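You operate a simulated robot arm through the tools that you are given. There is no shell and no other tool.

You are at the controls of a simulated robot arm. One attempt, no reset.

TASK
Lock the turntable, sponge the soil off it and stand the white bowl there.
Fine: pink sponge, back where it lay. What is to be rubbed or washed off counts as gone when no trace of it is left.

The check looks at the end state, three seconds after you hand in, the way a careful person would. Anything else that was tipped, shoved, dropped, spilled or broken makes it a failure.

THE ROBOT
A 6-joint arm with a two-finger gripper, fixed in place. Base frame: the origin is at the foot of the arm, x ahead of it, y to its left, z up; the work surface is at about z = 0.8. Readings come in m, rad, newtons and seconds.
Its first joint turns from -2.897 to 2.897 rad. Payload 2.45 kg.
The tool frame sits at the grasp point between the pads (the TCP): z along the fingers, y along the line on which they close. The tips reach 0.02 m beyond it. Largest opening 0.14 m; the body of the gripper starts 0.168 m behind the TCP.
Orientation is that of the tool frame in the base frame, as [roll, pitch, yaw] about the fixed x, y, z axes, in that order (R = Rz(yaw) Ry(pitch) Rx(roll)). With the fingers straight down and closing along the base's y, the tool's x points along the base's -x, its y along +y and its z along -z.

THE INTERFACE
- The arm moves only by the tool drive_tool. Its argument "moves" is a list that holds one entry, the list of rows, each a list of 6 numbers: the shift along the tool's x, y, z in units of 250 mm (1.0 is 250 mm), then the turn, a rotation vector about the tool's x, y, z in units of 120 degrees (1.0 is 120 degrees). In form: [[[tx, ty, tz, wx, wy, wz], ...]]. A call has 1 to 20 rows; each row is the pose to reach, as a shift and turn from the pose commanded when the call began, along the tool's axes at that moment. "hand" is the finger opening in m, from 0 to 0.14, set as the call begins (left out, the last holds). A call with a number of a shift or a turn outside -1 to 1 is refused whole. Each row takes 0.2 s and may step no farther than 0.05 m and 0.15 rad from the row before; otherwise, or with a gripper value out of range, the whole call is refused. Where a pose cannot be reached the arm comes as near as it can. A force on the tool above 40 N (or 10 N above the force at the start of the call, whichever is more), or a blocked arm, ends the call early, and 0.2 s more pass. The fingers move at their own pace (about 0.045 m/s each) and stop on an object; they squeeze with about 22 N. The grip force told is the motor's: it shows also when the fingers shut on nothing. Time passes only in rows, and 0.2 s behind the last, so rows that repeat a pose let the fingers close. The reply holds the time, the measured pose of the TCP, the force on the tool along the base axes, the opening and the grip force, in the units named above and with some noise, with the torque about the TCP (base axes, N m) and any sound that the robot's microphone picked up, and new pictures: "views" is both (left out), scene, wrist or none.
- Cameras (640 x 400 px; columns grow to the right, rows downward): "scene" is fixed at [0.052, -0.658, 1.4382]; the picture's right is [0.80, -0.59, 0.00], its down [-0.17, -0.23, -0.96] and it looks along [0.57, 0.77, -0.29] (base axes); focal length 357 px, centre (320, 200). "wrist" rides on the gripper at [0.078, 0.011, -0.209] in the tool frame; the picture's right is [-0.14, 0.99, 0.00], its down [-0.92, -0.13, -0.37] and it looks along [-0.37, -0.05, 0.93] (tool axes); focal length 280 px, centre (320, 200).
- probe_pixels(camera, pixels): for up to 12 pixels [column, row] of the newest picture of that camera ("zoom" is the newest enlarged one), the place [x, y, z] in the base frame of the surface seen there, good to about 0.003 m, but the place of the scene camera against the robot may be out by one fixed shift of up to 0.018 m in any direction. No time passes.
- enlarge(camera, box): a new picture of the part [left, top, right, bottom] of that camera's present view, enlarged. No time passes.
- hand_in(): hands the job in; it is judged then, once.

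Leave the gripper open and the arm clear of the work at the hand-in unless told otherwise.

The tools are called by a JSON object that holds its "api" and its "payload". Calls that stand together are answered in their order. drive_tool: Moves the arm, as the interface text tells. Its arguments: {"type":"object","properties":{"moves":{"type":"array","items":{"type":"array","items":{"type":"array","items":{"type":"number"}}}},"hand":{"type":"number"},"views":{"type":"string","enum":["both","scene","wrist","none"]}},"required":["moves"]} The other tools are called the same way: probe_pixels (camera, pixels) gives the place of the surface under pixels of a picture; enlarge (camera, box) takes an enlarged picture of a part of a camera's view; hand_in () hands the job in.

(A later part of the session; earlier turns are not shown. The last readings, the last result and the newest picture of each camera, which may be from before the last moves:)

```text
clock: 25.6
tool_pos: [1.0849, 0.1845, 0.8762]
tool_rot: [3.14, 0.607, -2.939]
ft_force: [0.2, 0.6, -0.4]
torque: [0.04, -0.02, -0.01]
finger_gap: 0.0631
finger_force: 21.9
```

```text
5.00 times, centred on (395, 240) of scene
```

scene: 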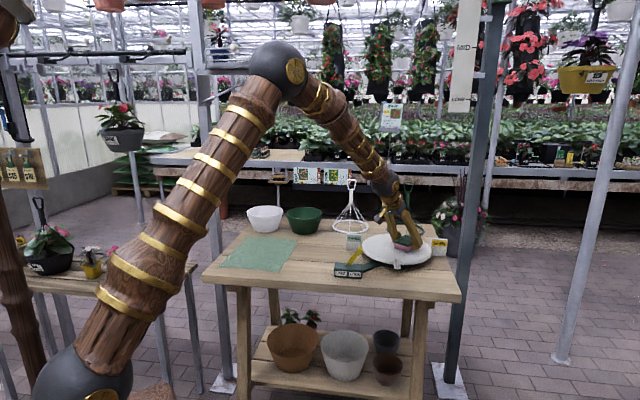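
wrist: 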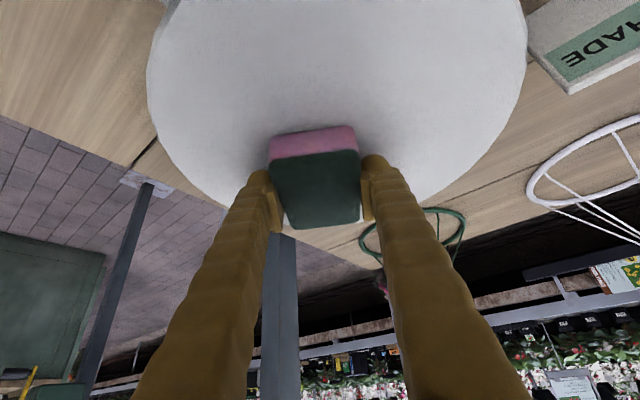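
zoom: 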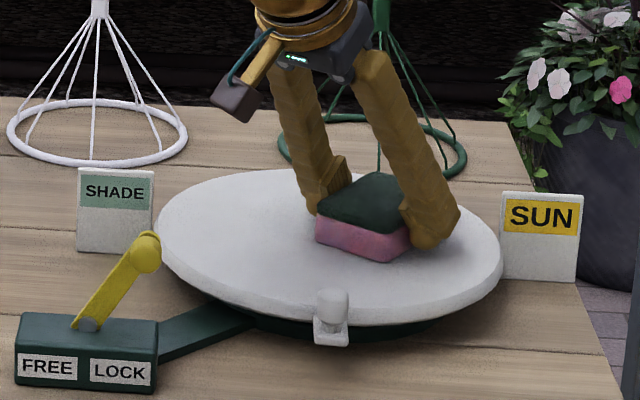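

From here the disc looks clean. I lift off and pull back to inspect it.

{"api": "drive_tool", "payload": {"moves": [[[-0.0684, 0, -0.0986, 0, 0, 0], [-0.1369, 0, -0.1971, 0, 0, 0], [-0.05, 0.05, -0.31, 0, 0, 0], [0.05, 0.1, -0.41, 0, 0, 0], [0.146, 0.16, -0.491, 0, 0, 0]]]}}

{"api": "enlarge", "payload": {"camera": "scene", "box": [355, 225, 440, 280]}}

{"api": "enlarge", "payload": {"camera": "wrist", "box": [160, 20, 480, 220]}}

```text
clock: 26.8
tool_pos: [0.9789, 0.2018, 0.9559]
tool_rot: [-3.141, 0.606, -2.939]
ft_force: [-0.3, 0.0, 0.6]
torque: [0.01, -0.01, -0.02]
finger_gap: 0.0634
finger_force: 21.1
```

scene: 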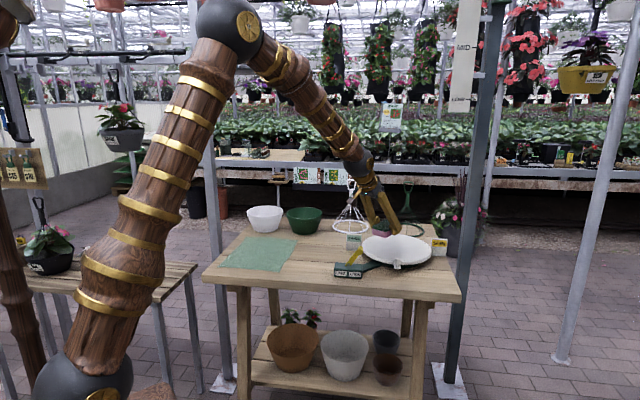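
wrist: 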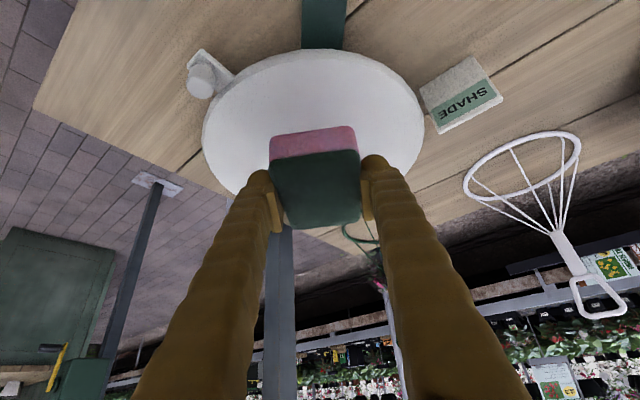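

```text
7.27 times, centred on (398, 252) of scene
```

zoom: 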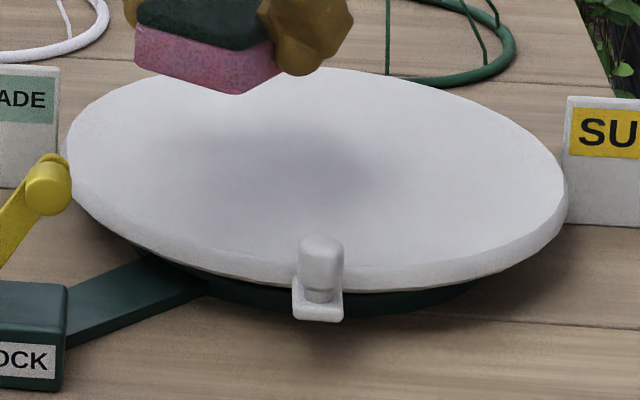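

```text
2.00 times, centred on (320, 120) of wrist
```

zoom: 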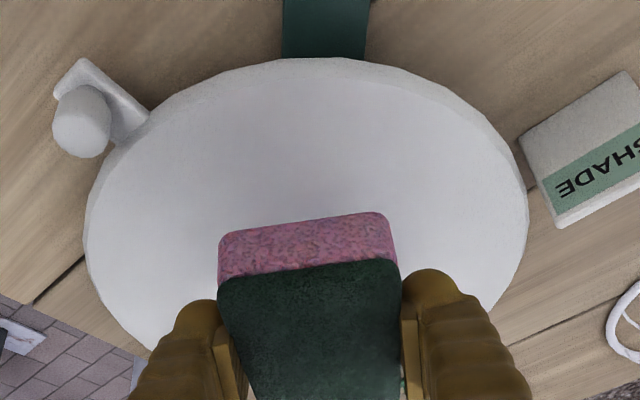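

The disc looks clean; I'll inspect again once the sponge is out of the way. I carry the sponge back above its original spot, turning to the original heading.

{"api": "drive_tool", "payload": {"moves": [[[0.0868, 0.085, -0.0881, -0.0204, 0, -0.0294], [0.1735, 0.17, -0.1763, -0.0407, 0, -0.0588], [0.2603, 0.255, -0.2644, -0.0611, 0, -0.0882], [0.347, 0.34, -0.3525, -0.0815, 0, -0.1176], [0.4338, 0.425, -0.4406, -0.1018, 0, -0.1469], [0.5205, 0.51, -0.5288, -0.1222, 0, -0.1763], [0.6073, 0.595, -0.6169, -0.1425, 0, -0.2057], [0.694, 0.68, -0.705, -0.1629, 0, -0.2351], [0.694, 0.68, -0.705, -0.1629, 0, -0.2351]]]}}

{"api": "enlarge", "payload": {"camera": "scene", "box": [355, 225, 440, 280]}}

{"api": "enlarge", "payload": {"camera": "wrist", "box": [0, 80, 220, 260]}}

```text
clock: 28.8
tool_pos: [0.7063, 0.3197, 1.0032]
tool_rot: [3.14, 0.607, -2.338]
ft_force: [0.4, -0.7, -1.6]
torque: [0.01, 0.01, -0.01]
finger_gap: 0.0632
finger_force: 21.7
```

scene: 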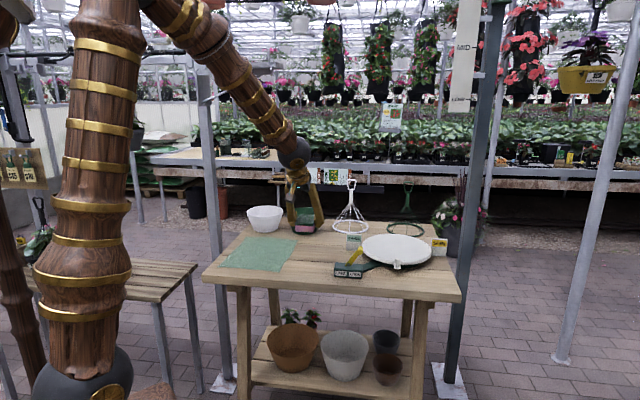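
wrist: 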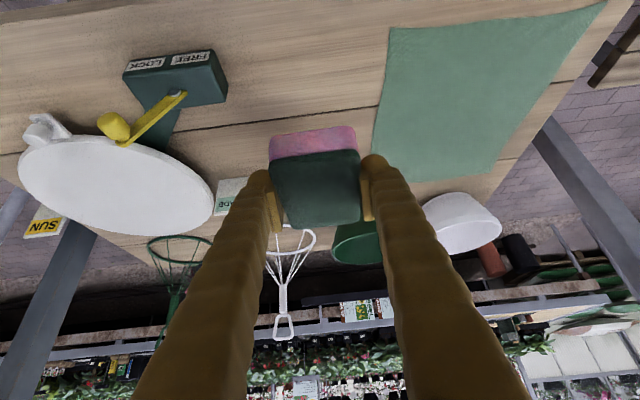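

```text
7.27 times, centred on (398, 252) of scene
```

zoom: 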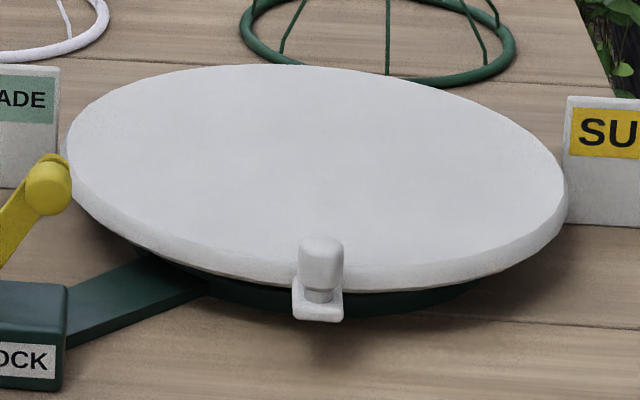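

```text
2.22 times, centred on (110, 170) of wrist
```

zoom: 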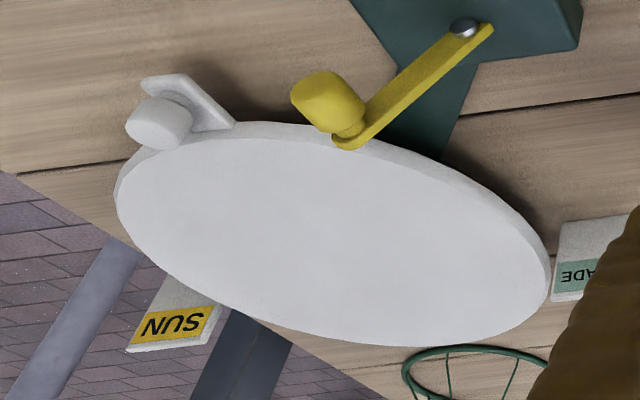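

No trace of soil is left in either view. One tight look to be sure, and I lower the sponge onto its original place.

{"api": "enlarge", "payload": {"camera": "scene", "box": [375, 233, 420, 260]}}

{"api": "drive_tool", "payload": {"moves": [[[0.0771, 0, 0.1111, 0, 0, 0], [0.1542, 0, 0.2221, 0, 0, 0], [0.2314, 0, 0.3332, 0, 0, 0], [0.3085, 0, 0.4442, 0, 0, 0], [0.365, 0, 0.5256, 0, 0, 0], [0.3856, 0, 0.5553, 0, 0, 0], [0.3902, 0, 0.5619, 0, 0, 0], [0.3902, 0, 0.5619, 0, 0, 0]]]}}

{"api": "enlarge", "payload": {"camera": "scene", "box": [280, 225, 350, 285]}}

```text
14.22 times, centred on (398, 246) of scene
```

zoom: 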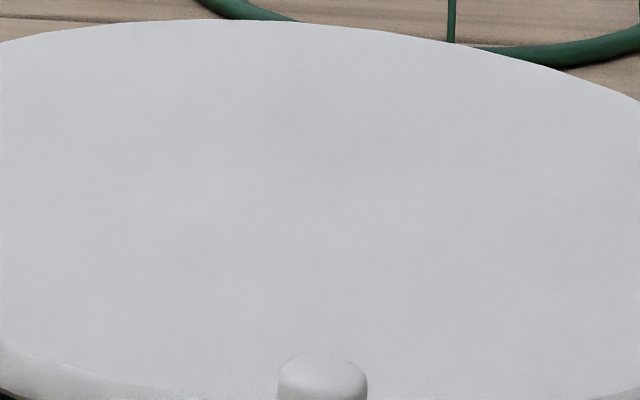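

```text
clock: 30.6
tool_pos: [0.7077, 0.3188, 0.8328]
tool_rot: [3.139, 0.607, -2.338]
ft_force: [-0.1, 0.0, 0.1]
torque: [0.0, 0.01, 0.01]
finger_gap: 0.063
finger_force: 21.8
```

scene: 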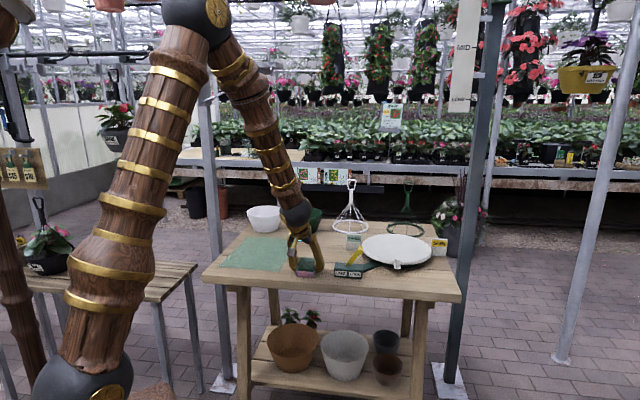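
wrist: 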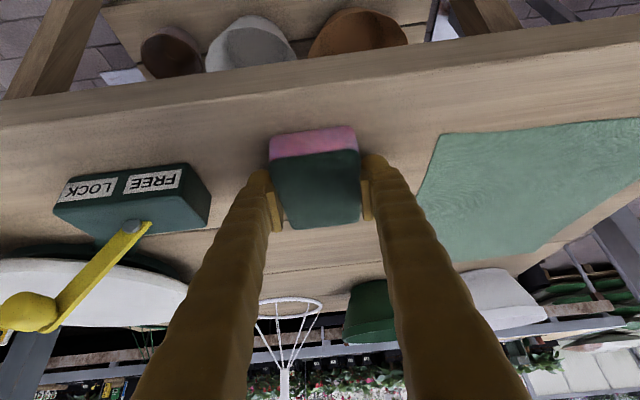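

```text
6.67 times, centred on (315, 255) of scene
```

zoom: 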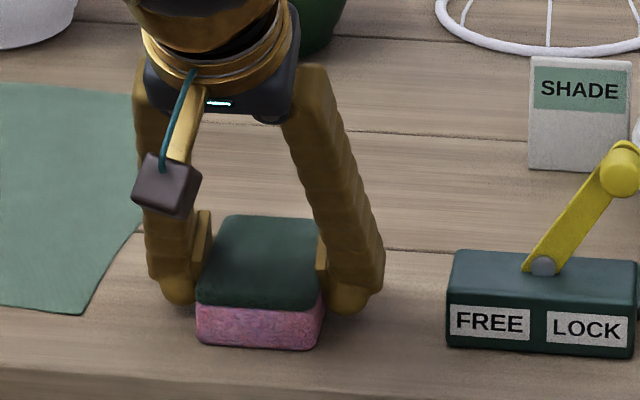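

The disc is clean. The sponge is a hair above the table, so I lower 1 mm at a time up to 2.5 mm.

{"api": "drive_tool", "payload": {"moves": [[[0.0023, 0, 0.0033, 0, 0, 0], [0.0046, 0, 0.0066, 0, 0, 0], [0.0057, 0, 0.0082, 0, 0, 0], [0.0057, 0, 0.0082, 0, 0, 0]]], "views": "none"}}

```text
clock: 31.6
tool_pos: [0.7075, 0.3184, 0.829]
tool_rot: [3.14, 0.611, -2.34]
ft_force: [3.9, 3.3, 30.3]
torque: [-0.2, 0.19, -0.02]
finger_gap: 0.0632
finger_force: 21.5
```

30 N: firmly down. I ease up 1.5 mm, then open the fingers.

{"api": "drive_tool", "payload": {"moves": [[[-0.0034, 0, -0.0049, 0, 0, 0], [-0.0034, 0, -0.0049, 0, 0, 0]]], "views": "none"}}

{"api": "drive_tool", "payload": {"moves": [[[0, 0, 0, 0, 0, 0], [0, 0, 0, 0, 0, 0], [0, 0, 0, 0, 0, 0]]], "hand": 0.09}}

```text
clock: 32.2
tool_pos: [0.7073, 0.3187, 0.8288]
tool_rot: [3.14, 0.607, -2.339]
ft_force: [1.3, 1.5, 10.9]
torque: [-0.03, 0.04, 0.06]
finger_gap: 0.0631
finger_force: 21.9
```

```text
clock: 33.0
tool_pos: [0.7071, 0.318, 0.8287]
tool_rot: [3.141, 0.608, -2.338]
ft_force: [0.4, -0.3, -0.3]
torque: [0.02, -0.02, -0.01]
finger_gap: 0.0902
finger_force: 0.0
```

scene: 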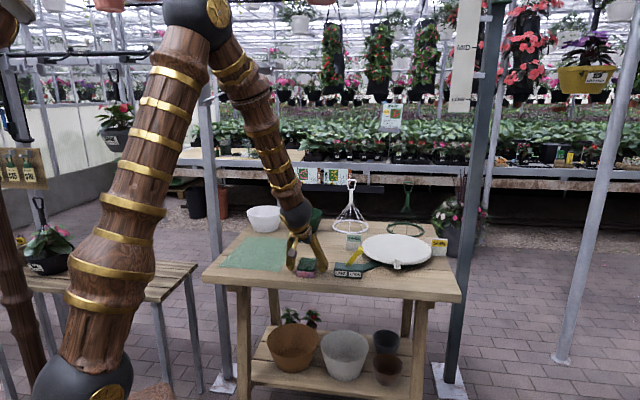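
wrist: 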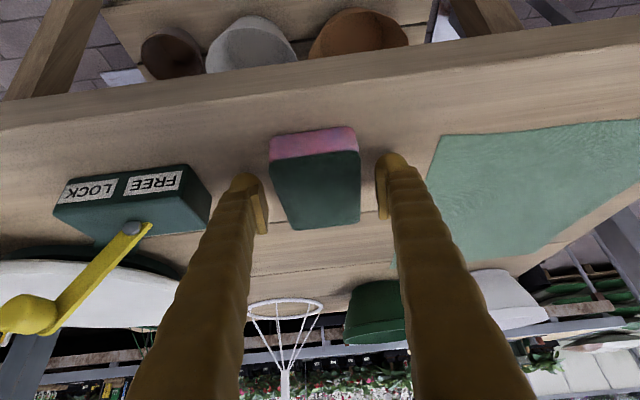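

Sponge is released in its place. I rise straight up and bring the tool back to vertical.

{"api": "drive_tool", "payload": {"moves": [[[-0.095, 0, -0.1369, 0, 0, 0], [-0.19, 0, -0.2738, 0, 0.058, 0], [-0.285, 0, -0.4107, 0, 0.116, 0], [-0.38, 0, -0.5476, 0, 0.174, 0], [-0.475, 0, -0.6845, 0, 0.232, 0], [-0.57, 0, -0.8214, 0, 0.29, 0], [-0.57, 0, -0.8214, 0, 0.29, 0]]]}}

{"api": "enlarge", "payload": {"camera": "scene", "box": [285, 245, 330, 285]}}

```text
clock: 34.6
tool_pos: [0.7082, 0.3169, 1.0808]
tool_rot: [3.141, 0.0, -2.337]
ft_force: [-0.3, -0.3, -0.2]
torque: [0.0, 0.0, 0.01]
finger_gap: 0.0899
finger_force: 0.0
```

scene: 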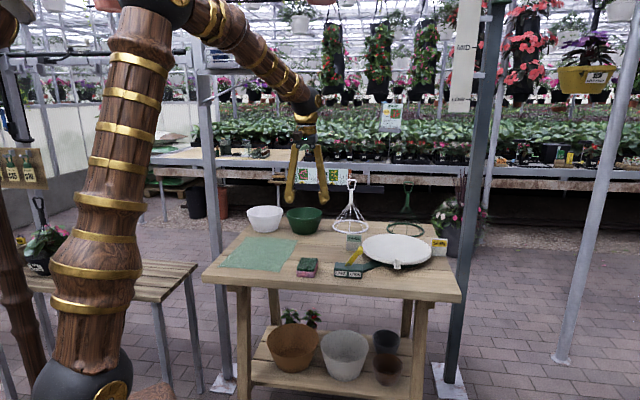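
wrist: 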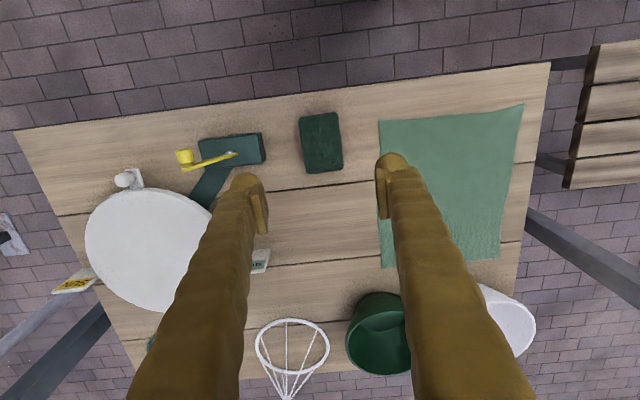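

```text
10.00 times, centred on (308, 265) of scene
```

zoom: 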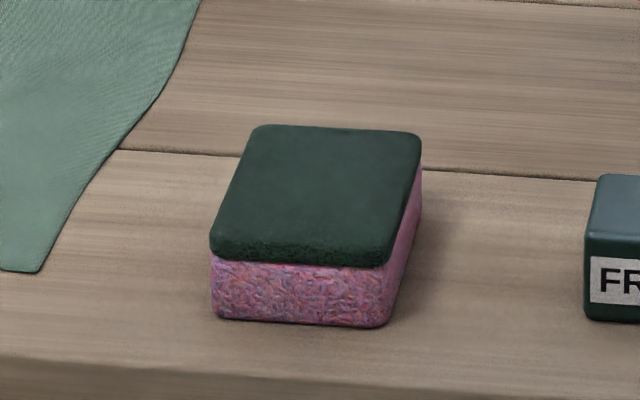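

Sponge lies just as it did. Now I go toward the white bowl, turning the tool −91° so that the fingers close along the radial line through it.

{"api": "drive_tool", "payload": {"moves": [[[-0.0616, 0.0816, -0.0233, 0, 0, 0.0632], [-0.1233, 0.1633, -0.0467, 0, 0, 0.1264], [-0.1849, 0.2449, -0.07, 0, 0, 0.1896], [-0.2465, 0.3265, -0.0933, 0, 0, 0.2528], [-0.3082, 0.4082, -0.1167, 0, 0, 0.316], [-0.3698, 0.4898, -0.14, 0, 0, 0.3792], [-0.4314, 0.5714, -0.1633, 0, 0, 0.4423], [-0.4931, 0.6531, -0.1867, 0, 0, 0.5055], [-0.5547, 0.7347, -0.21, 0, 0, 0.5687], [-0.6163, 0.8163, -0.2333, 0, 0, 0.6319], [-0.678, 0.898, -0.2567, 0, 0, 0.6951], [-0.7396, 0.9796, -0.28, 0, 0, 0.7583], [-0.7396, 0.9796, -0.28, 0, 0, 0.7583]]], "hand": 0.14}}

```text
clock: 37.6
tool_pos: [0.6555, 0.6097, 1.1106]
tool_rot: [-3.08, 0.003, 2.339]
ft_force: [-3.6, -4.7, -6.9]
torque: [0.9, -0.66, 0.01]
finger_gap: 0.1398
finger_force: 0.1
stopped in row 13: the arm was blocked; the commanded pose is now the measured one
```

scene: 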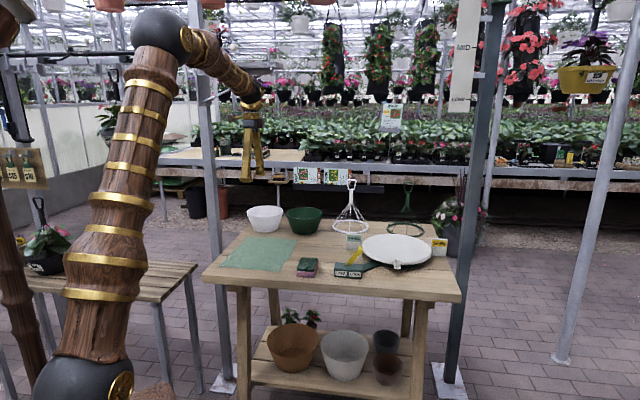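
wrist: 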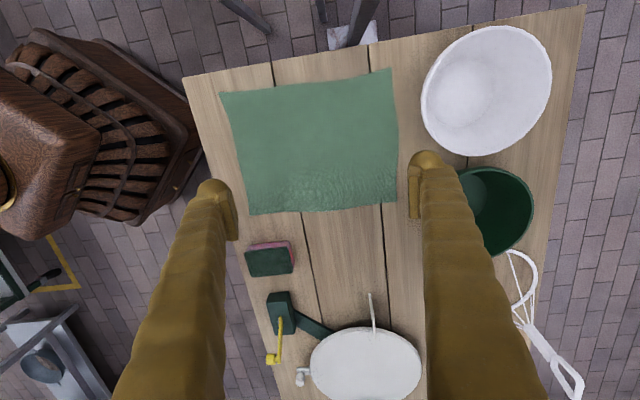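

The arm says it was blocked near the end (z 1.11 instead of 1.15, with a few newtons and a torque). I need to find what it touches: I enlarge around the gripper and probe the post and the rail.

{"api": "enlarge", "payload": {"camera": "scene", "box": [120, 0, 320, 200]}}

{"api": "probe_pixels", "payload": {"camera": "scene", "pixels": [[210, 180], [222, 350], [202, 110], [197, 20], [270, 65], [215, 68], [252, 130], [250, 105], [240, 70], [185, 40], [262, 88], [280, 90]]}}

```text
2.00 times, centred on (220, 100) of scene
```

zoom: 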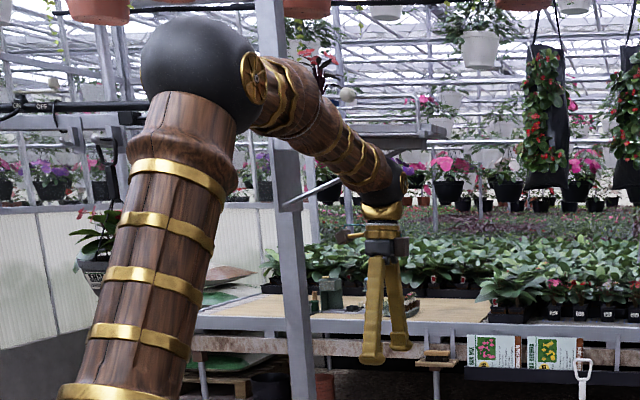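

```text
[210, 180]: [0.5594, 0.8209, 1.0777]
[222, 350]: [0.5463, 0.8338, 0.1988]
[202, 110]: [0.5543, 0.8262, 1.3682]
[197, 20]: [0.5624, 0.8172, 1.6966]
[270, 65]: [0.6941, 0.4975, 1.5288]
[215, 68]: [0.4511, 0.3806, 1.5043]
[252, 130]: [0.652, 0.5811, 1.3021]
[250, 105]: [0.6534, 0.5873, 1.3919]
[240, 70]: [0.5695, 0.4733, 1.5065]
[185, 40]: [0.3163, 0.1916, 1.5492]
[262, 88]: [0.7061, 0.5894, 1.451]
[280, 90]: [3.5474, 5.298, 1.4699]
```

I probe the strut at zoom (300,200)–(335,183) and the ledge at zoom (400,135), plus wrist/hand points.

{"api": "probe_pixels", "payload": {"camera": "zoom", "pixels": [[300, 199], [320, 190], [335, 183], [415, 130], [430, 130], [380, 128], [418, 100], [400, 170], [385, 225], [375, 170], [360, 140], [290, 180]]}}

{"api": "enlarge", "payload": {"camera": "scene", "box": [190, 40, 300, 120]}}

```text
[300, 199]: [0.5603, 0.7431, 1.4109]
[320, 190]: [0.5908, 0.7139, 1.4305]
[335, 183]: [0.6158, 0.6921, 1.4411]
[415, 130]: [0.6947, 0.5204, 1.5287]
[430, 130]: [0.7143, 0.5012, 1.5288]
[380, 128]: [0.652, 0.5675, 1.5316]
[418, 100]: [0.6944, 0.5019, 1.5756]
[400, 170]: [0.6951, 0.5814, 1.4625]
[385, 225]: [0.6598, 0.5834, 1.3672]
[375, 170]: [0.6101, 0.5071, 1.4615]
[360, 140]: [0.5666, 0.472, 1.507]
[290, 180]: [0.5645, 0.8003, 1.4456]
```

```text
5.00 times, centred on (245, 80) of scene
```

zoom: 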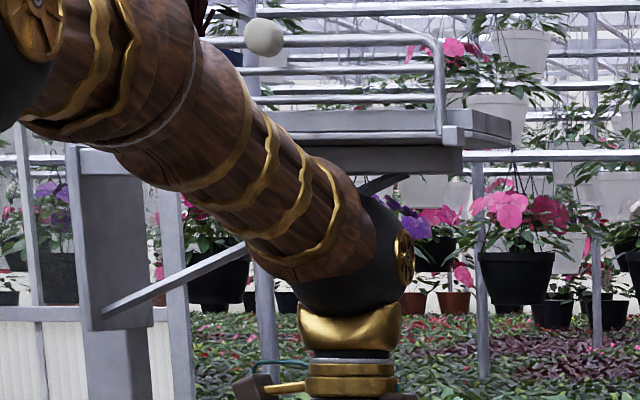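

The wrist has come up against the underside of a shelf bracket (edge ≈ (0.70,0.52), z ≈ 1.5) fixed to the left post. I'll stay lower here. From this view the white bowl is clear; I probe its rim and inside before moving on.

{"api": "enlarge", "payload": {"camera": "wrist", "box": [390, 10, 590, 270]}}

{"api": "probe_pixels", "payload": {"camera": "wrist", "pixels": [[424, 85], [437, 55], [490, 29], [549, 70], [535, 125], [470, 153], [430, 130], [488, 95], [455, 85], [460, 125], [480, 60], [520, 100]]}}

```text
1.54 times, centred on (490, 140) of wrist
```

zoom: 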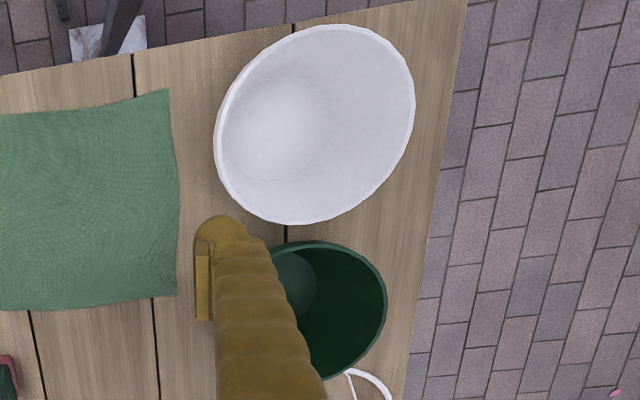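

```text
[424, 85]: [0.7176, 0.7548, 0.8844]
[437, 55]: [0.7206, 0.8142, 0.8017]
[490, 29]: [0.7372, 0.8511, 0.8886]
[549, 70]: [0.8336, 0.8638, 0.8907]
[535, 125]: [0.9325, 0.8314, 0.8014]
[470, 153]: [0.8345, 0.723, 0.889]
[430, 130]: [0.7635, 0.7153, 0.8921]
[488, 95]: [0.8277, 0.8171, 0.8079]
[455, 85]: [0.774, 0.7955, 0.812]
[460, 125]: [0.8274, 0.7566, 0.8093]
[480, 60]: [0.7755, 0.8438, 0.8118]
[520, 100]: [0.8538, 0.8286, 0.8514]
```

Bowl: rim centre ≈ (0.791, 0.791), radius ≈ 0.081, rim z ≈ 0.887, wall slope ≈ 19°. I go down away from the shelf first, tilting the fingers 20° outward to match the near wall.

{"api": "drive_tool", "payload": {"moves": [[[0, 0.0086, 0.1397, -0.049, 0, 0], [0, 0.0172, 0.2794, -0.098, 0, 0], [0, 0.0259, 0.4192, -0.147, 0, 0], [0, 0.032, 0.519, -0.196, 0, 0], [0, 0.032, 0.519, -0.196, 0, 0]]], "hand": 0.07}}

{"api": "enlarge", "payload": {"camera": "scene", "box": [140, 0, 300, 120]}}

```text
clock: 38.8
tool_pos: [0.6579, 0.6061, 0.9896]
tool_rot: [2.782, 0.005, 2.334]
ft_force: [0.1, 0.1, -0.3]
torque: [-0.05, 0.01, 0.02]
finger_gap: 0.0699
finger_force: 0.0
```

scene: 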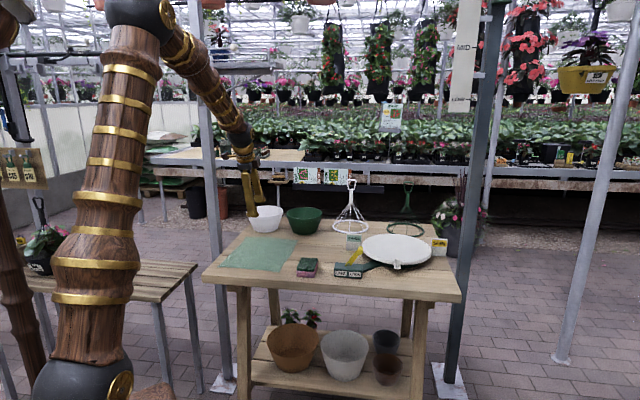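
wrist: 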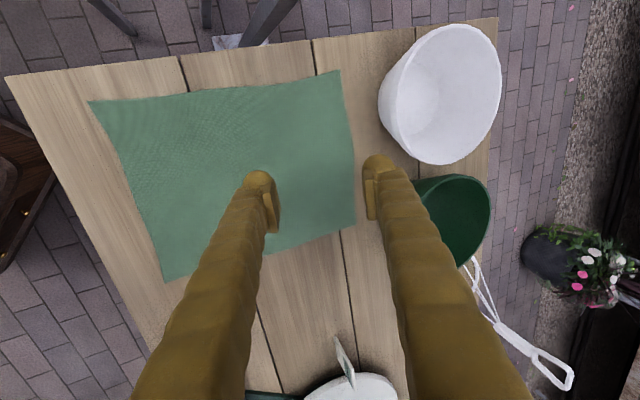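

```text
3.33 times, centred on (220, 60) of scene
```

zoom: 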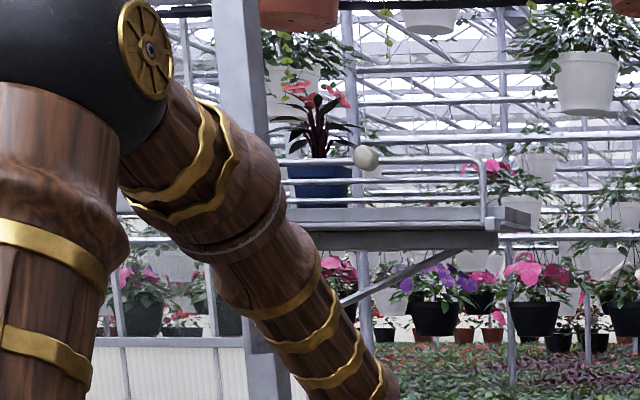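

Free of the shelf now (a potted plant stands on it, undisturbed). I extend outward over the bowl's near rim at z ≈ 0.935.

{"api": "drive_tool", "payload": {"moves": [[[0.0415, 0.1203, 0.1035, 0, 0, 0], [0.083, 0.2405, 0.207, 0, 0, 0], [0.1245, 0.3608, 0.3105, 0, 0, 0], [0.166, 0.481, 0.414, 0, 0, 0], [0.166, 0.481, 0.414, 0, 0, 0]]]}}

{"api": "enlarge", "payload": {"camera": "scene", "box": [210, 150, 330, 240]}}

{"api": "enlarge", "payload": {"camera": "scene", "box": [140, 0, 300, 120]}}

```text
clock: 40.0
tool_pos: [0.7351, 0.7364, 0.9341]
tool_rot: [2.785, 0.004, 2.333]
ft_force: [0.2, 0.5, -1.4]
torque: [-0.01, 0.01, -0.02]
finger_gap: 0.0702
finger_force: 0.1
```

scene: 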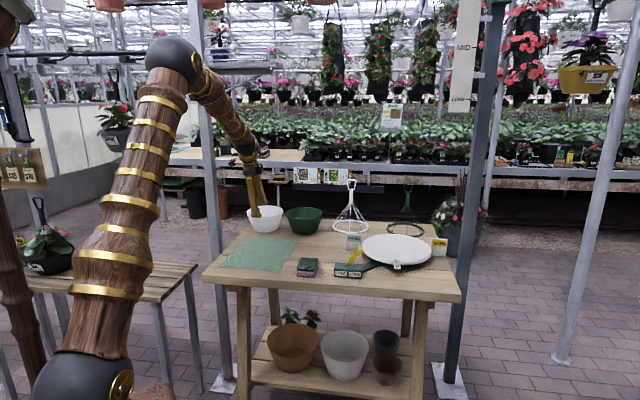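
wrist: 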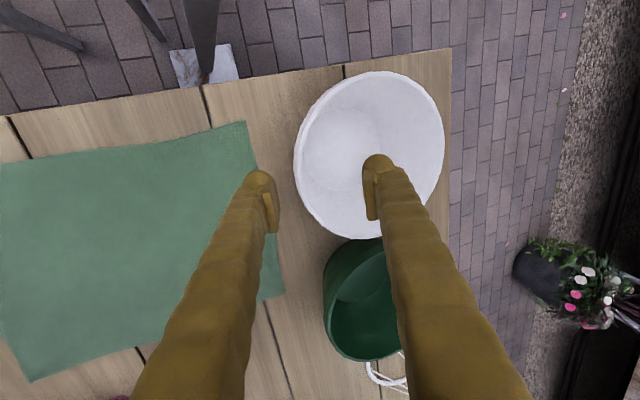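

```text
4.44 times, centred on (270, 195) of scene
```

zoom: 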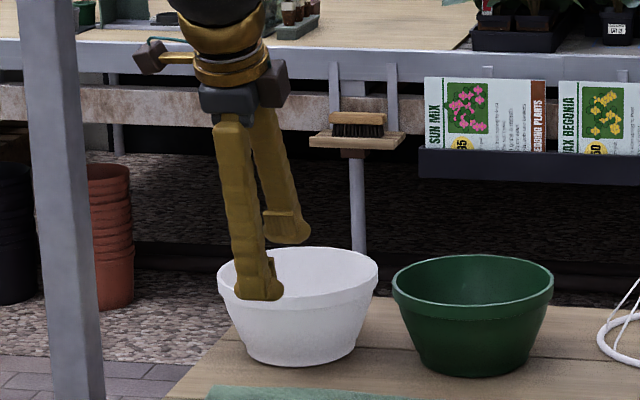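

```text
3.33 times, centred on (220, 60) of scene
```

zoom: 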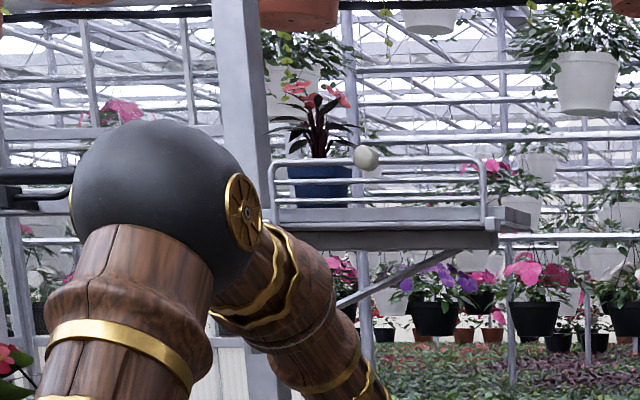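

Fingers straddle the near rim. I probe the rim near edge again in this view for the final descent.

{"api": "probe_pixels", "payload": {"camera": "wrist", "pixels": [[296, 155], [298, 170], [305, 190], [299, 140], [372, 72], [442, 140], [350, 237], [303, 155], [308, 160], [420, 90]]}}

{"api": "enlarge", "payload": {"camera": "wrist", "box": [240, 60, 460, 250]}}

```text
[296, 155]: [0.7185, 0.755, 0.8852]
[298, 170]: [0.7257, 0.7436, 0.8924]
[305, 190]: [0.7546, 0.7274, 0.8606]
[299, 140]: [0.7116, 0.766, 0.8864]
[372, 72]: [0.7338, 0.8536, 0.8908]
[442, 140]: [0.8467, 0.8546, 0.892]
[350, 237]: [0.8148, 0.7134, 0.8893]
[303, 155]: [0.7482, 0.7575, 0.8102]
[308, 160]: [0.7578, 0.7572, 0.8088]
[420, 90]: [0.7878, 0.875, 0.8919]
```

```text
2.11 times, centred on (350, 155) of wrist
```

zoom: 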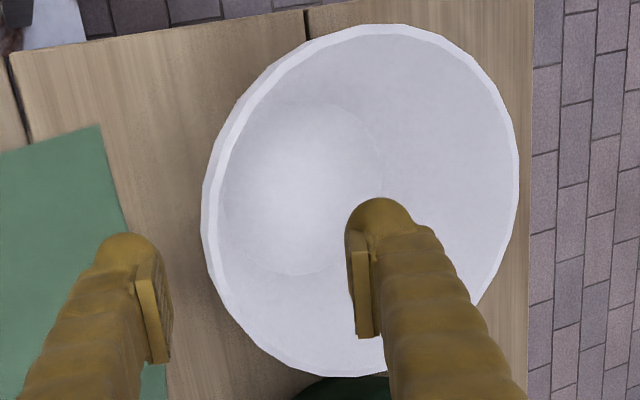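

Rim centre refined to (0.790, 0.793), rim z ≈ 0.891. I shift 4 mm outward and lower straight to TCP z ≈ 0.877, with the wall between the fingers.

{"api": "drive_tool", "payload": {"moves": [[[0.0116, 0.0142, 0.0054, 0, 0, 0], [0.0116, -0.0085, 0.0656, 0, 0, 0], [0.0116, -0.0312, 0.1259, 0, 0, 0], [0.0116, -0.05, 0.176, 0, 0, 0], [0.0116, -0.0662, 0.2192, 0, 0, 0], [0.0116, -0.0662, 0.2192, 0, 0, 0]]]}}

{"api": "enlarge", "payload": {"camera": "scene", "box": [210, 150, 330, 240]}}

```text
clock: 41.4
tool_pos: [0.7378, 0.7427, 0.8763]
tool_rot: [2.782, 0.004, 2.335]
ft_force: [0.2, 0.2, 0.5]
torque: [0.0, 0.01, -0.03]
finger_gap: 0.0701
finger_force: 0.1
```

scene: 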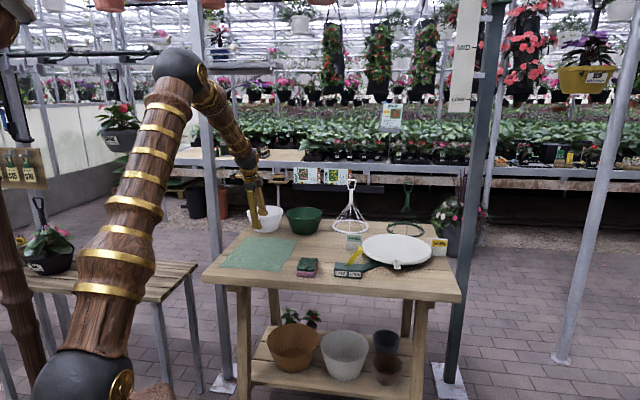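
wrist: 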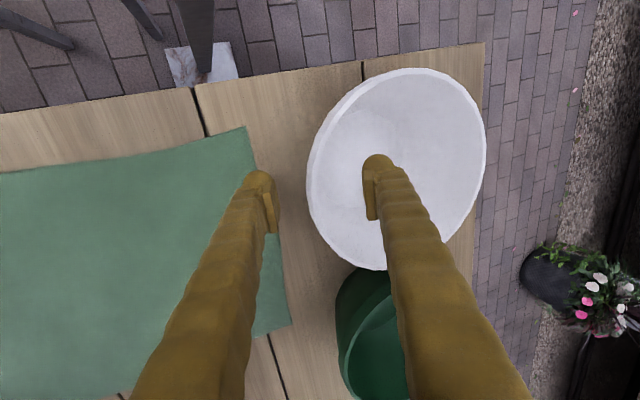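

```text
4.44 times, centred on (270, 195) of scene
```

zoom: 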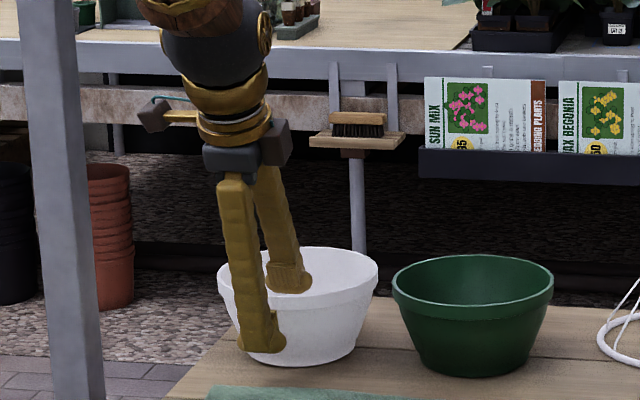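

The inner finger is inside the bowl, the outer one outside. I close on the wall.

{"api": "drive_tool", "payload": {"moves": [[[0, 0, 0, 0, 0, 0], [0, 0, 0, 0, 0, 0], [0, 0, 0, 0, 0, 0], [0, 0, 0, 0, 0, 0], [0, 0, 0, 0, 0, 0], [0, 0, 0, 0, 0, 0]]], "hand": 0}}

{"api": "enlarge", "payload": {"camera": "scene", "box": [210, 150, 330, 240]}}

```text
clock: 42.8
tool_pos: [0.738, 0.7419, 0.8777]
tool_rot: [2.784, 0.002, 2.336]
ft_force: [0.5, 0.5, -0.7]
torque: [-0.07, 0.08, 0.0]
finger_gap: 0.006
finger_force: 21.8
```

scene: 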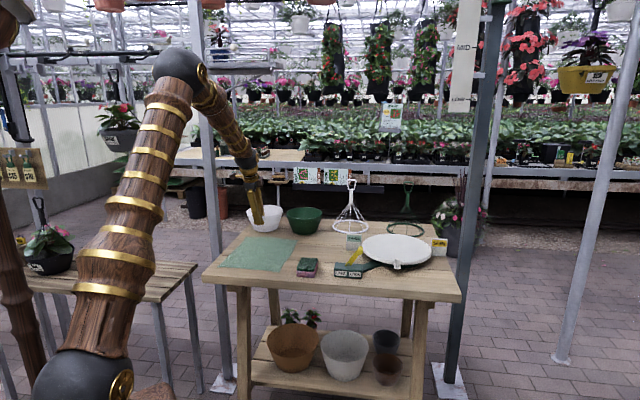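
wrist: 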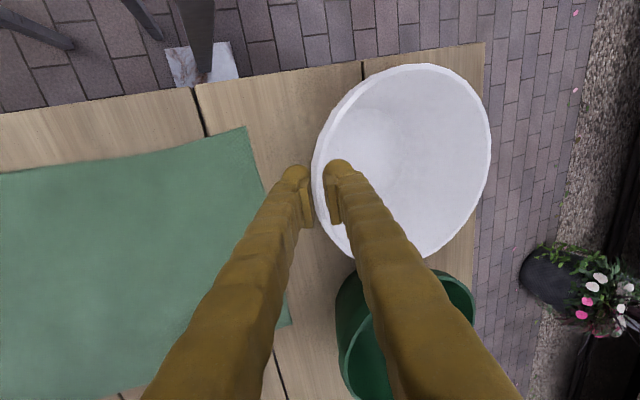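

```text
4.44 times, centred on (270, 195) of scene
```

zoom: 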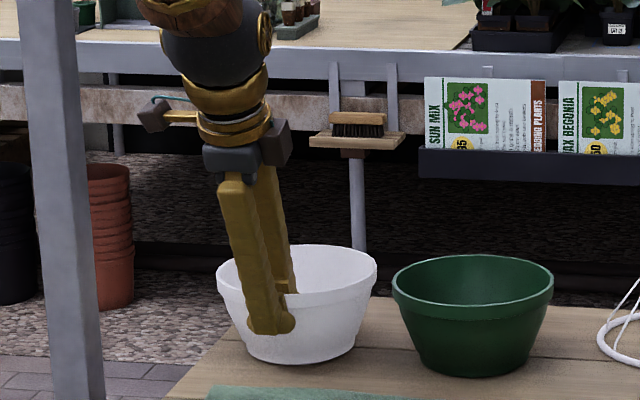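

Wall gripped (6 mm). I lift 3 cm slowly and check how it hangs.

{"api": "drive_tool", "payload": {"moves": [[[0, 0.007, -0.0187, 0, 0, 0], [0, 0.0211, -0.0562, 0, 0, 0], [0, 0.0352, -0.0936, 0, 0, 0], [0, 0.0422, -0.1123, 0, 0, 0], [0, 0.0422, -0.1123, 0, 0, 0]]]}}

{"api": "enlarge", "payload": {"camera": "scene", "box": [210, 150, 330, 240]}}

```text
clock: 44.0
tool_pos: [0.7378, 0.743, 0.907]
tool_rot: [2.783, 0.003, 2.335]
ft_force: [-0.3, -0.2, -2.2]
torque: [-0.08, 0.04, -0.05]
finger_gap: 0.0061
finger_force: 21.7
```

scene: 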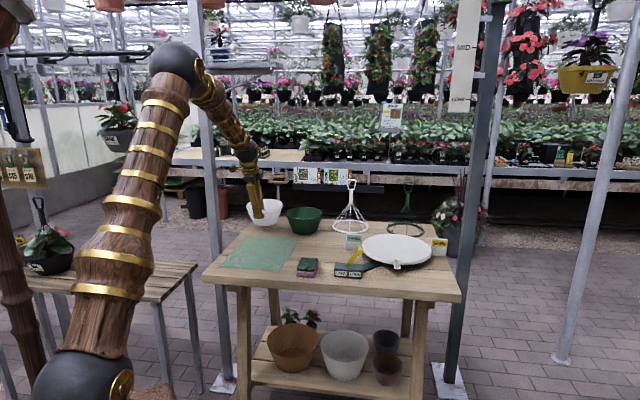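
wrist: 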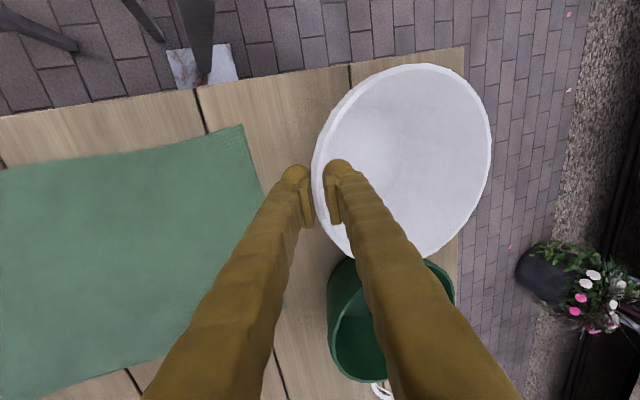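

```text
4.44 times, centred on (270, 195) of scene
```

zoom: 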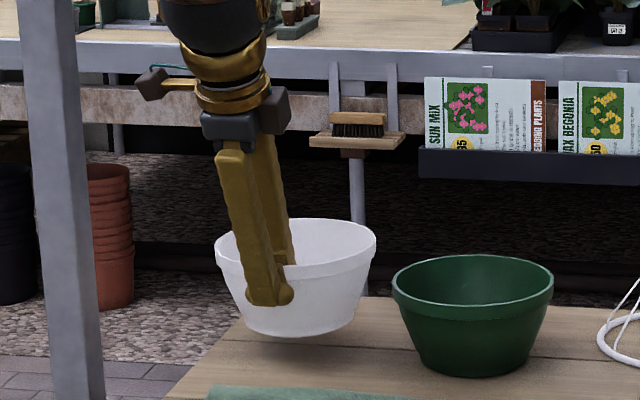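

The bowl is up, weight about 2 N, with a slight tilt. I probe the rim to measure the tilt.

{"api": "probe_pixels", "payload": {"camera": "wrist", "pixels": [[314, 160], [325, 130], [350, 96], [400, 68], [430, 66], [470, 90], [489, 130], [485, 180], [460, 230], [425, 257], [380, 120], [440, 140]]}}

{"api": "probe_pixels", "payload": {"camera": "zoom", "pixels": [[219, 252], [230, 275], [330, 270], [365, 250], [374, 232], [320, 221], [350, 223], [250, 325], [300, 335], [350, 320], [360, 290]]}}

```text
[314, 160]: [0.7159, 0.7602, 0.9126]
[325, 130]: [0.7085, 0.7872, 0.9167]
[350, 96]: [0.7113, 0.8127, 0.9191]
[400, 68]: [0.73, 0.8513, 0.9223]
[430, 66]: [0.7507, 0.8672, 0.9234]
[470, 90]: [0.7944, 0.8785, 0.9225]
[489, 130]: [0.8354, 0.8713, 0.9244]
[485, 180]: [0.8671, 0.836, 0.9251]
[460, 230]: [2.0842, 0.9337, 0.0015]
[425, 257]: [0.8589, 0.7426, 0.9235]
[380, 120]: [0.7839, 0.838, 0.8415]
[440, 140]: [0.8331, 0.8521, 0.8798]
```

```text
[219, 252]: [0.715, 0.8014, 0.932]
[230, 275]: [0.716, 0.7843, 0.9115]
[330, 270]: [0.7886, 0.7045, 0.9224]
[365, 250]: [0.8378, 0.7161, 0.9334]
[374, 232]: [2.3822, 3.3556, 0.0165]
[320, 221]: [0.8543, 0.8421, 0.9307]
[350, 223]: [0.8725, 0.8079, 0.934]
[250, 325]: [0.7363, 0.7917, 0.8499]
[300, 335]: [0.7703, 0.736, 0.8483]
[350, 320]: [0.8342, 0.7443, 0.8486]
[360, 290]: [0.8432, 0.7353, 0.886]
```

Tilt is small (about 3°, far side up), rim centre ≈ TCP + 0.077 m outward. I retract radially 0.25 m at this low height (under the shelf), then lift to z ≈ 1.05.

{"api": "drive_tool", "payload": {"moves": [[[0, -0.06, -0.0226, 0, 0, 0], [0, -0.165, -0.0621, 0, 0, 0], [0, -0.28, -0.1053, 0, 0, 0], [0, -0.4, -0.1504, 0, 0, 0], [0, -0.52, -0.1956, 0, 0, 0], [0, -0.64, -0.2407, 0, 0, 0], [0, -0.76, -0.2858, 0, 0, 0], [0, -0.86, -0.3234, 0, 0, 0], [0, -0.936, -0.352, 0, 0, 0], [0, -0.9008, -0.4457, 0, 0, 0], [0, -0.859, -0.557, 0, 0, 0], [0, -0.817, -0.6685, 0, 0, 0], [0, -0.775, -0.78, 0, 0, 0], [0, -0.7347, -0.8874, 0, 0, 0], [0, -0.7347, -0.8874, 0, 0, 0]]]}}

```text
clock: 47.2
tool_pos: [0.5569, 0.571, 1.0511]
tool_rot: [2.781, 0.003, 2.337]
ft_force: [0.3, 0.1, -1.6]
torque: [-0.07, 0.05, -0.02]
finger_gap: 0.0059
finger_force: 22.1
```

scene: 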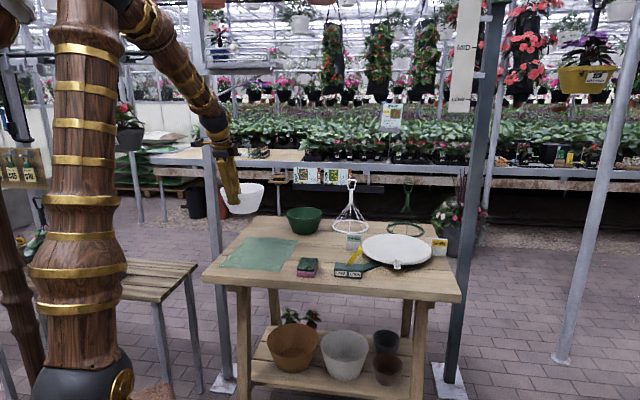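
wrist: 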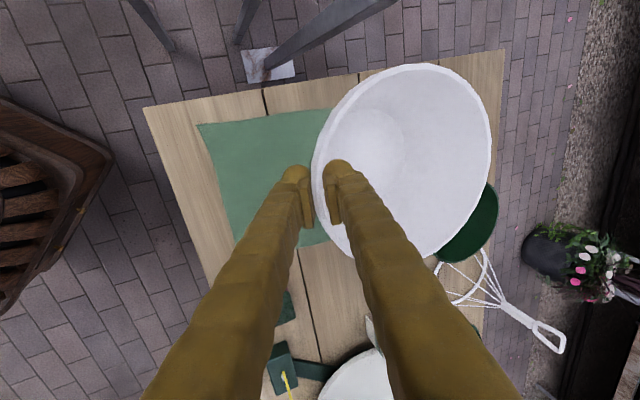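

All steady. Now I swing toward the disc's azimuth, first half.

{"api": "drive_tool", "payload": {"moves": [[[-0.1, -0.026, -0.0098, 0, -0.0052, 0.0139], [-0.25, -0.0649, -0.0244, 0, -0.0131, 0.0348], [-0.4, -0.1038, -0.039, 0, -0.021, 0.0557], [-0.55, -0.1427, -0.0537, 0, -0.0288, 0.0766], [-0.7, -0.1816, -0.0683, 0, -0.0367, 0.0975], [-0.82, -0.2127, -0.08, 0, -0.043, 0.1142], [-0.9046, -0.2347, -0.0883, 0, -0.0474, 0.126]]], "views": "scene"}}

```text
clock: 48.8
tool_pos: [0.6661, 0.3605, 1.0496]
tool_rot: [2.781, 0.002, 2.051]
ft_force: [-0.6, 0.4, -0.2]
torque: [-0.08, 0.07, 0.01]
finger_gap: 0.006
finger_force: 22.6
```

scene: 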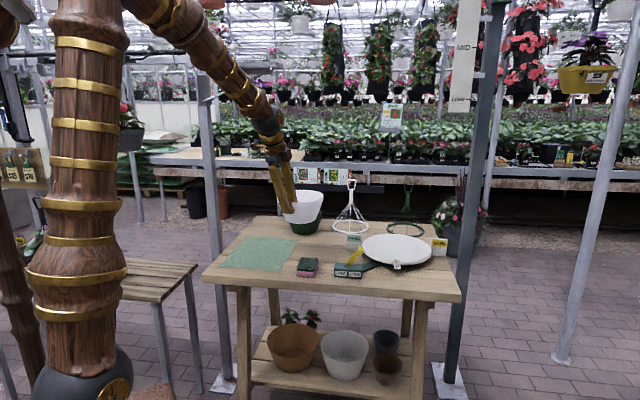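

Second half of the swing.

{"api": "drive_tool", "payload": {"moves": [[[-0.1, 0.003, 0.0011, 0, -0.005, 0.0134], [-0.25, 0.0075, 0.0029, 0, -0.0125, 0.0334], [-0.4, 0.0121, 0.0046, 0, -0.0201, 0.0534], [-0.55, 0.0166, 0.0063, 0, -0.0276, 0.0734], [-0.7, 0.0211, 0.008, 0, -0.0351, 0.0935], [-0.83, 0.025, 0.0095, 0, -0.0416, 0.1108], [-0.9288, 0.028, 0.0106, 0, -0.0466, 0.124], [-0.9288, 0.028, 0.0106, 0, -0.0466, 0.124]]]}}

{"api": "enlarge", "payload": {"camera": "scene", "box": [300, 140, 460, 280]}}

```text
clock: 50.6
tool_pos: [0.7834, 0.1611, 1.0515]
tool_rot: [2.779, 0.004, 1.775]
ft_force: [-0.6, 0.0, -1.0]
torque: [-0.03, 0.07, 0.0]
finger_gap: 0.006
finger_force: 22.2
```

scene: 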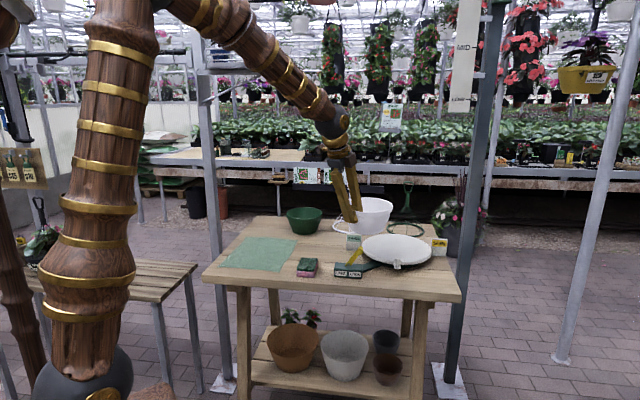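
wrist: 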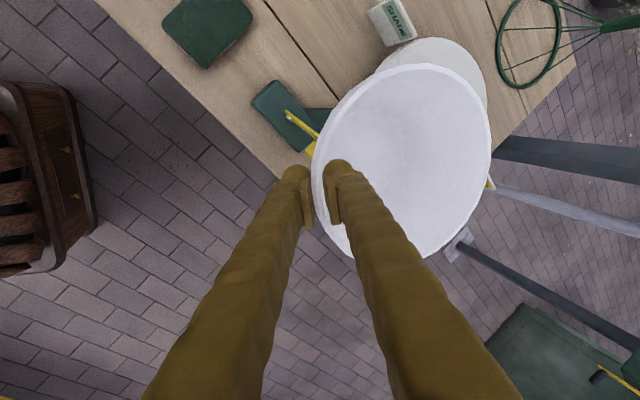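

```text
2.86 times, centred on (380, 210) of scene
```

zoom: 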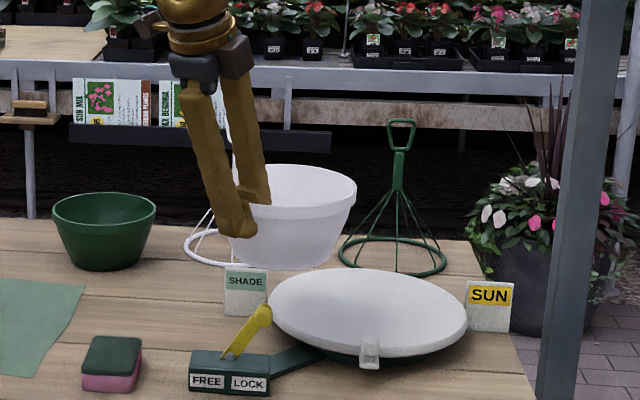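

The bowl hangs over the lever side, near the disc. I probe the rim again to correct tilt and centring before placing.

{"api": "probe_pixels", "payload": {"camera": "wrist", "pixels": [[314, 160], [325, 130], [350, 96], [400, 68], [430, 67], [470, 90], [489, 130], [485, 180], [462, 225], [430, 254], [370, 140], [400, 170]]}}

{"api": "probe_pixels", "payload": {"camera": "zoom", "pixels": [[355, 185], [345, 205], [300, 219], [265, 215], [290, 167], [325, 171], [320, 266], [280, 267], [335, 250], [255, 255]]}}

```text
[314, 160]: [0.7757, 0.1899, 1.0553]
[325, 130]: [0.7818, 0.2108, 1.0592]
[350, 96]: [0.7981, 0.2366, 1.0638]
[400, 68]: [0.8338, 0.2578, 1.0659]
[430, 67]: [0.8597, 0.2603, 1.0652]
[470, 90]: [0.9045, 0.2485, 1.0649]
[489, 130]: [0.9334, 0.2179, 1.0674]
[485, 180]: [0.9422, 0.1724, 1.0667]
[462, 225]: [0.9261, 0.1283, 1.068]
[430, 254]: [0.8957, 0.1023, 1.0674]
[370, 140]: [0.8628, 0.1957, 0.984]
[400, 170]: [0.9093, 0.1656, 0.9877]
```

```text
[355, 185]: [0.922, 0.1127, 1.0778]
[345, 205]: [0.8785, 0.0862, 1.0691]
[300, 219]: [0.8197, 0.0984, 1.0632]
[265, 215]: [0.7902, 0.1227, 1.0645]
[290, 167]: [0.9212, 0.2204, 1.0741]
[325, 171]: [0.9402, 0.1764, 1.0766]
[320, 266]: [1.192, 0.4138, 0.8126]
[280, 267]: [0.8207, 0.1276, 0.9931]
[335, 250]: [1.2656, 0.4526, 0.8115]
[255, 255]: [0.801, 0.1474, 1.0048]
```

Far side is up about 4°, rim centre at TCP + 0.0775 m. I extend outward so the bowl centre comes over the disc centre (1.058, 0.215), level it by 4°, and come down to z ≈ 0.99.

{"api": "drive_tool", "payload": {"moves": [[[-0.0015, 0.07, 0.0266, 0, 0, 0], [-0.0045, 0.2, 0.0759, 0, 0, 0], [-0.0075, 0.34, 0.129, 0.0067, 0, 0], [-0.0105, 0.48, 0.1821, 0.0133, 0, 0], [-0.0135, 0.62, 0.2352, 0.02, 0, 0], [-0.0155, 0.71, 0.2693, 0.0267, 0, 0], [-0.0165, 0.7555, 0.2866, 0.0333, 0, 0], [-0.0165, 0.7271, 0.3614, 0.0333, 0, 0], [-0.0165, 0.6988, 0.4362, 0.0333, 0, 0], [-0.0165, 0.6704, 0.511, 0.0333, 0, 0], [-0.0165, 0.6704, 0.511, 0.0333, 0, 0]]]}}

{"api": "enlarge", "payload": {"camera": "scene", "box": [330, 180, 450, 280]}}

```text
clock: 53.0
tool_pos: [0.9822, 0.1974, 0.9903]
tool_rot: [2.851, 0.004, 1.776]
ft_force: [0.5, 0.4, -2.0]
torque: [-0.01, 0.09, 0.02]
finger_gap: 0.0061
finger_force: 21.4
```

scene: 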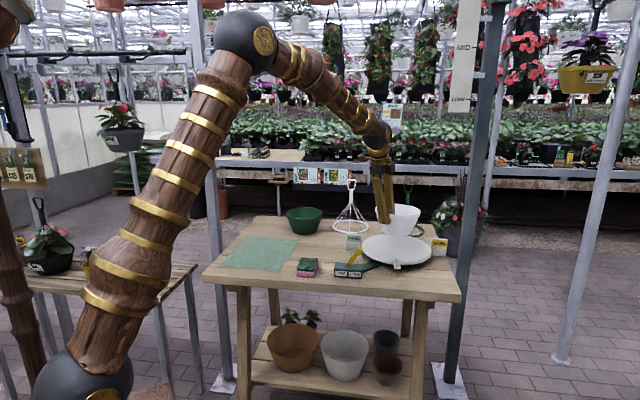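
wrist: 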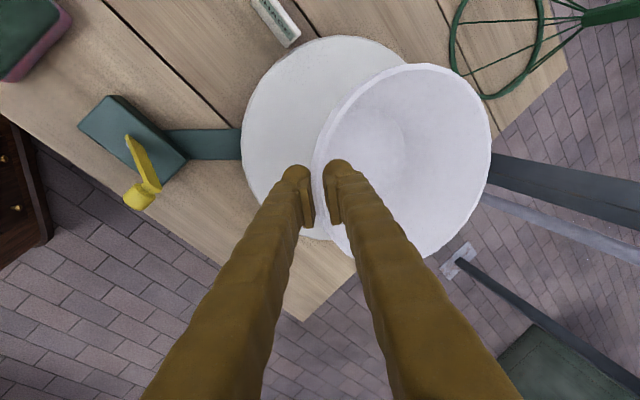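

```text
4.00 times, centred on (390, 230) of scene
```

zoom: 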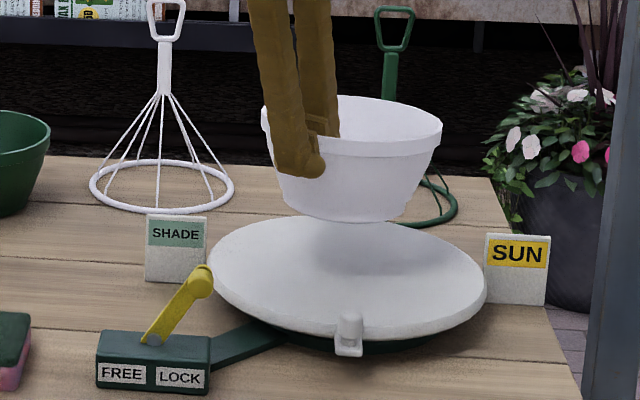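

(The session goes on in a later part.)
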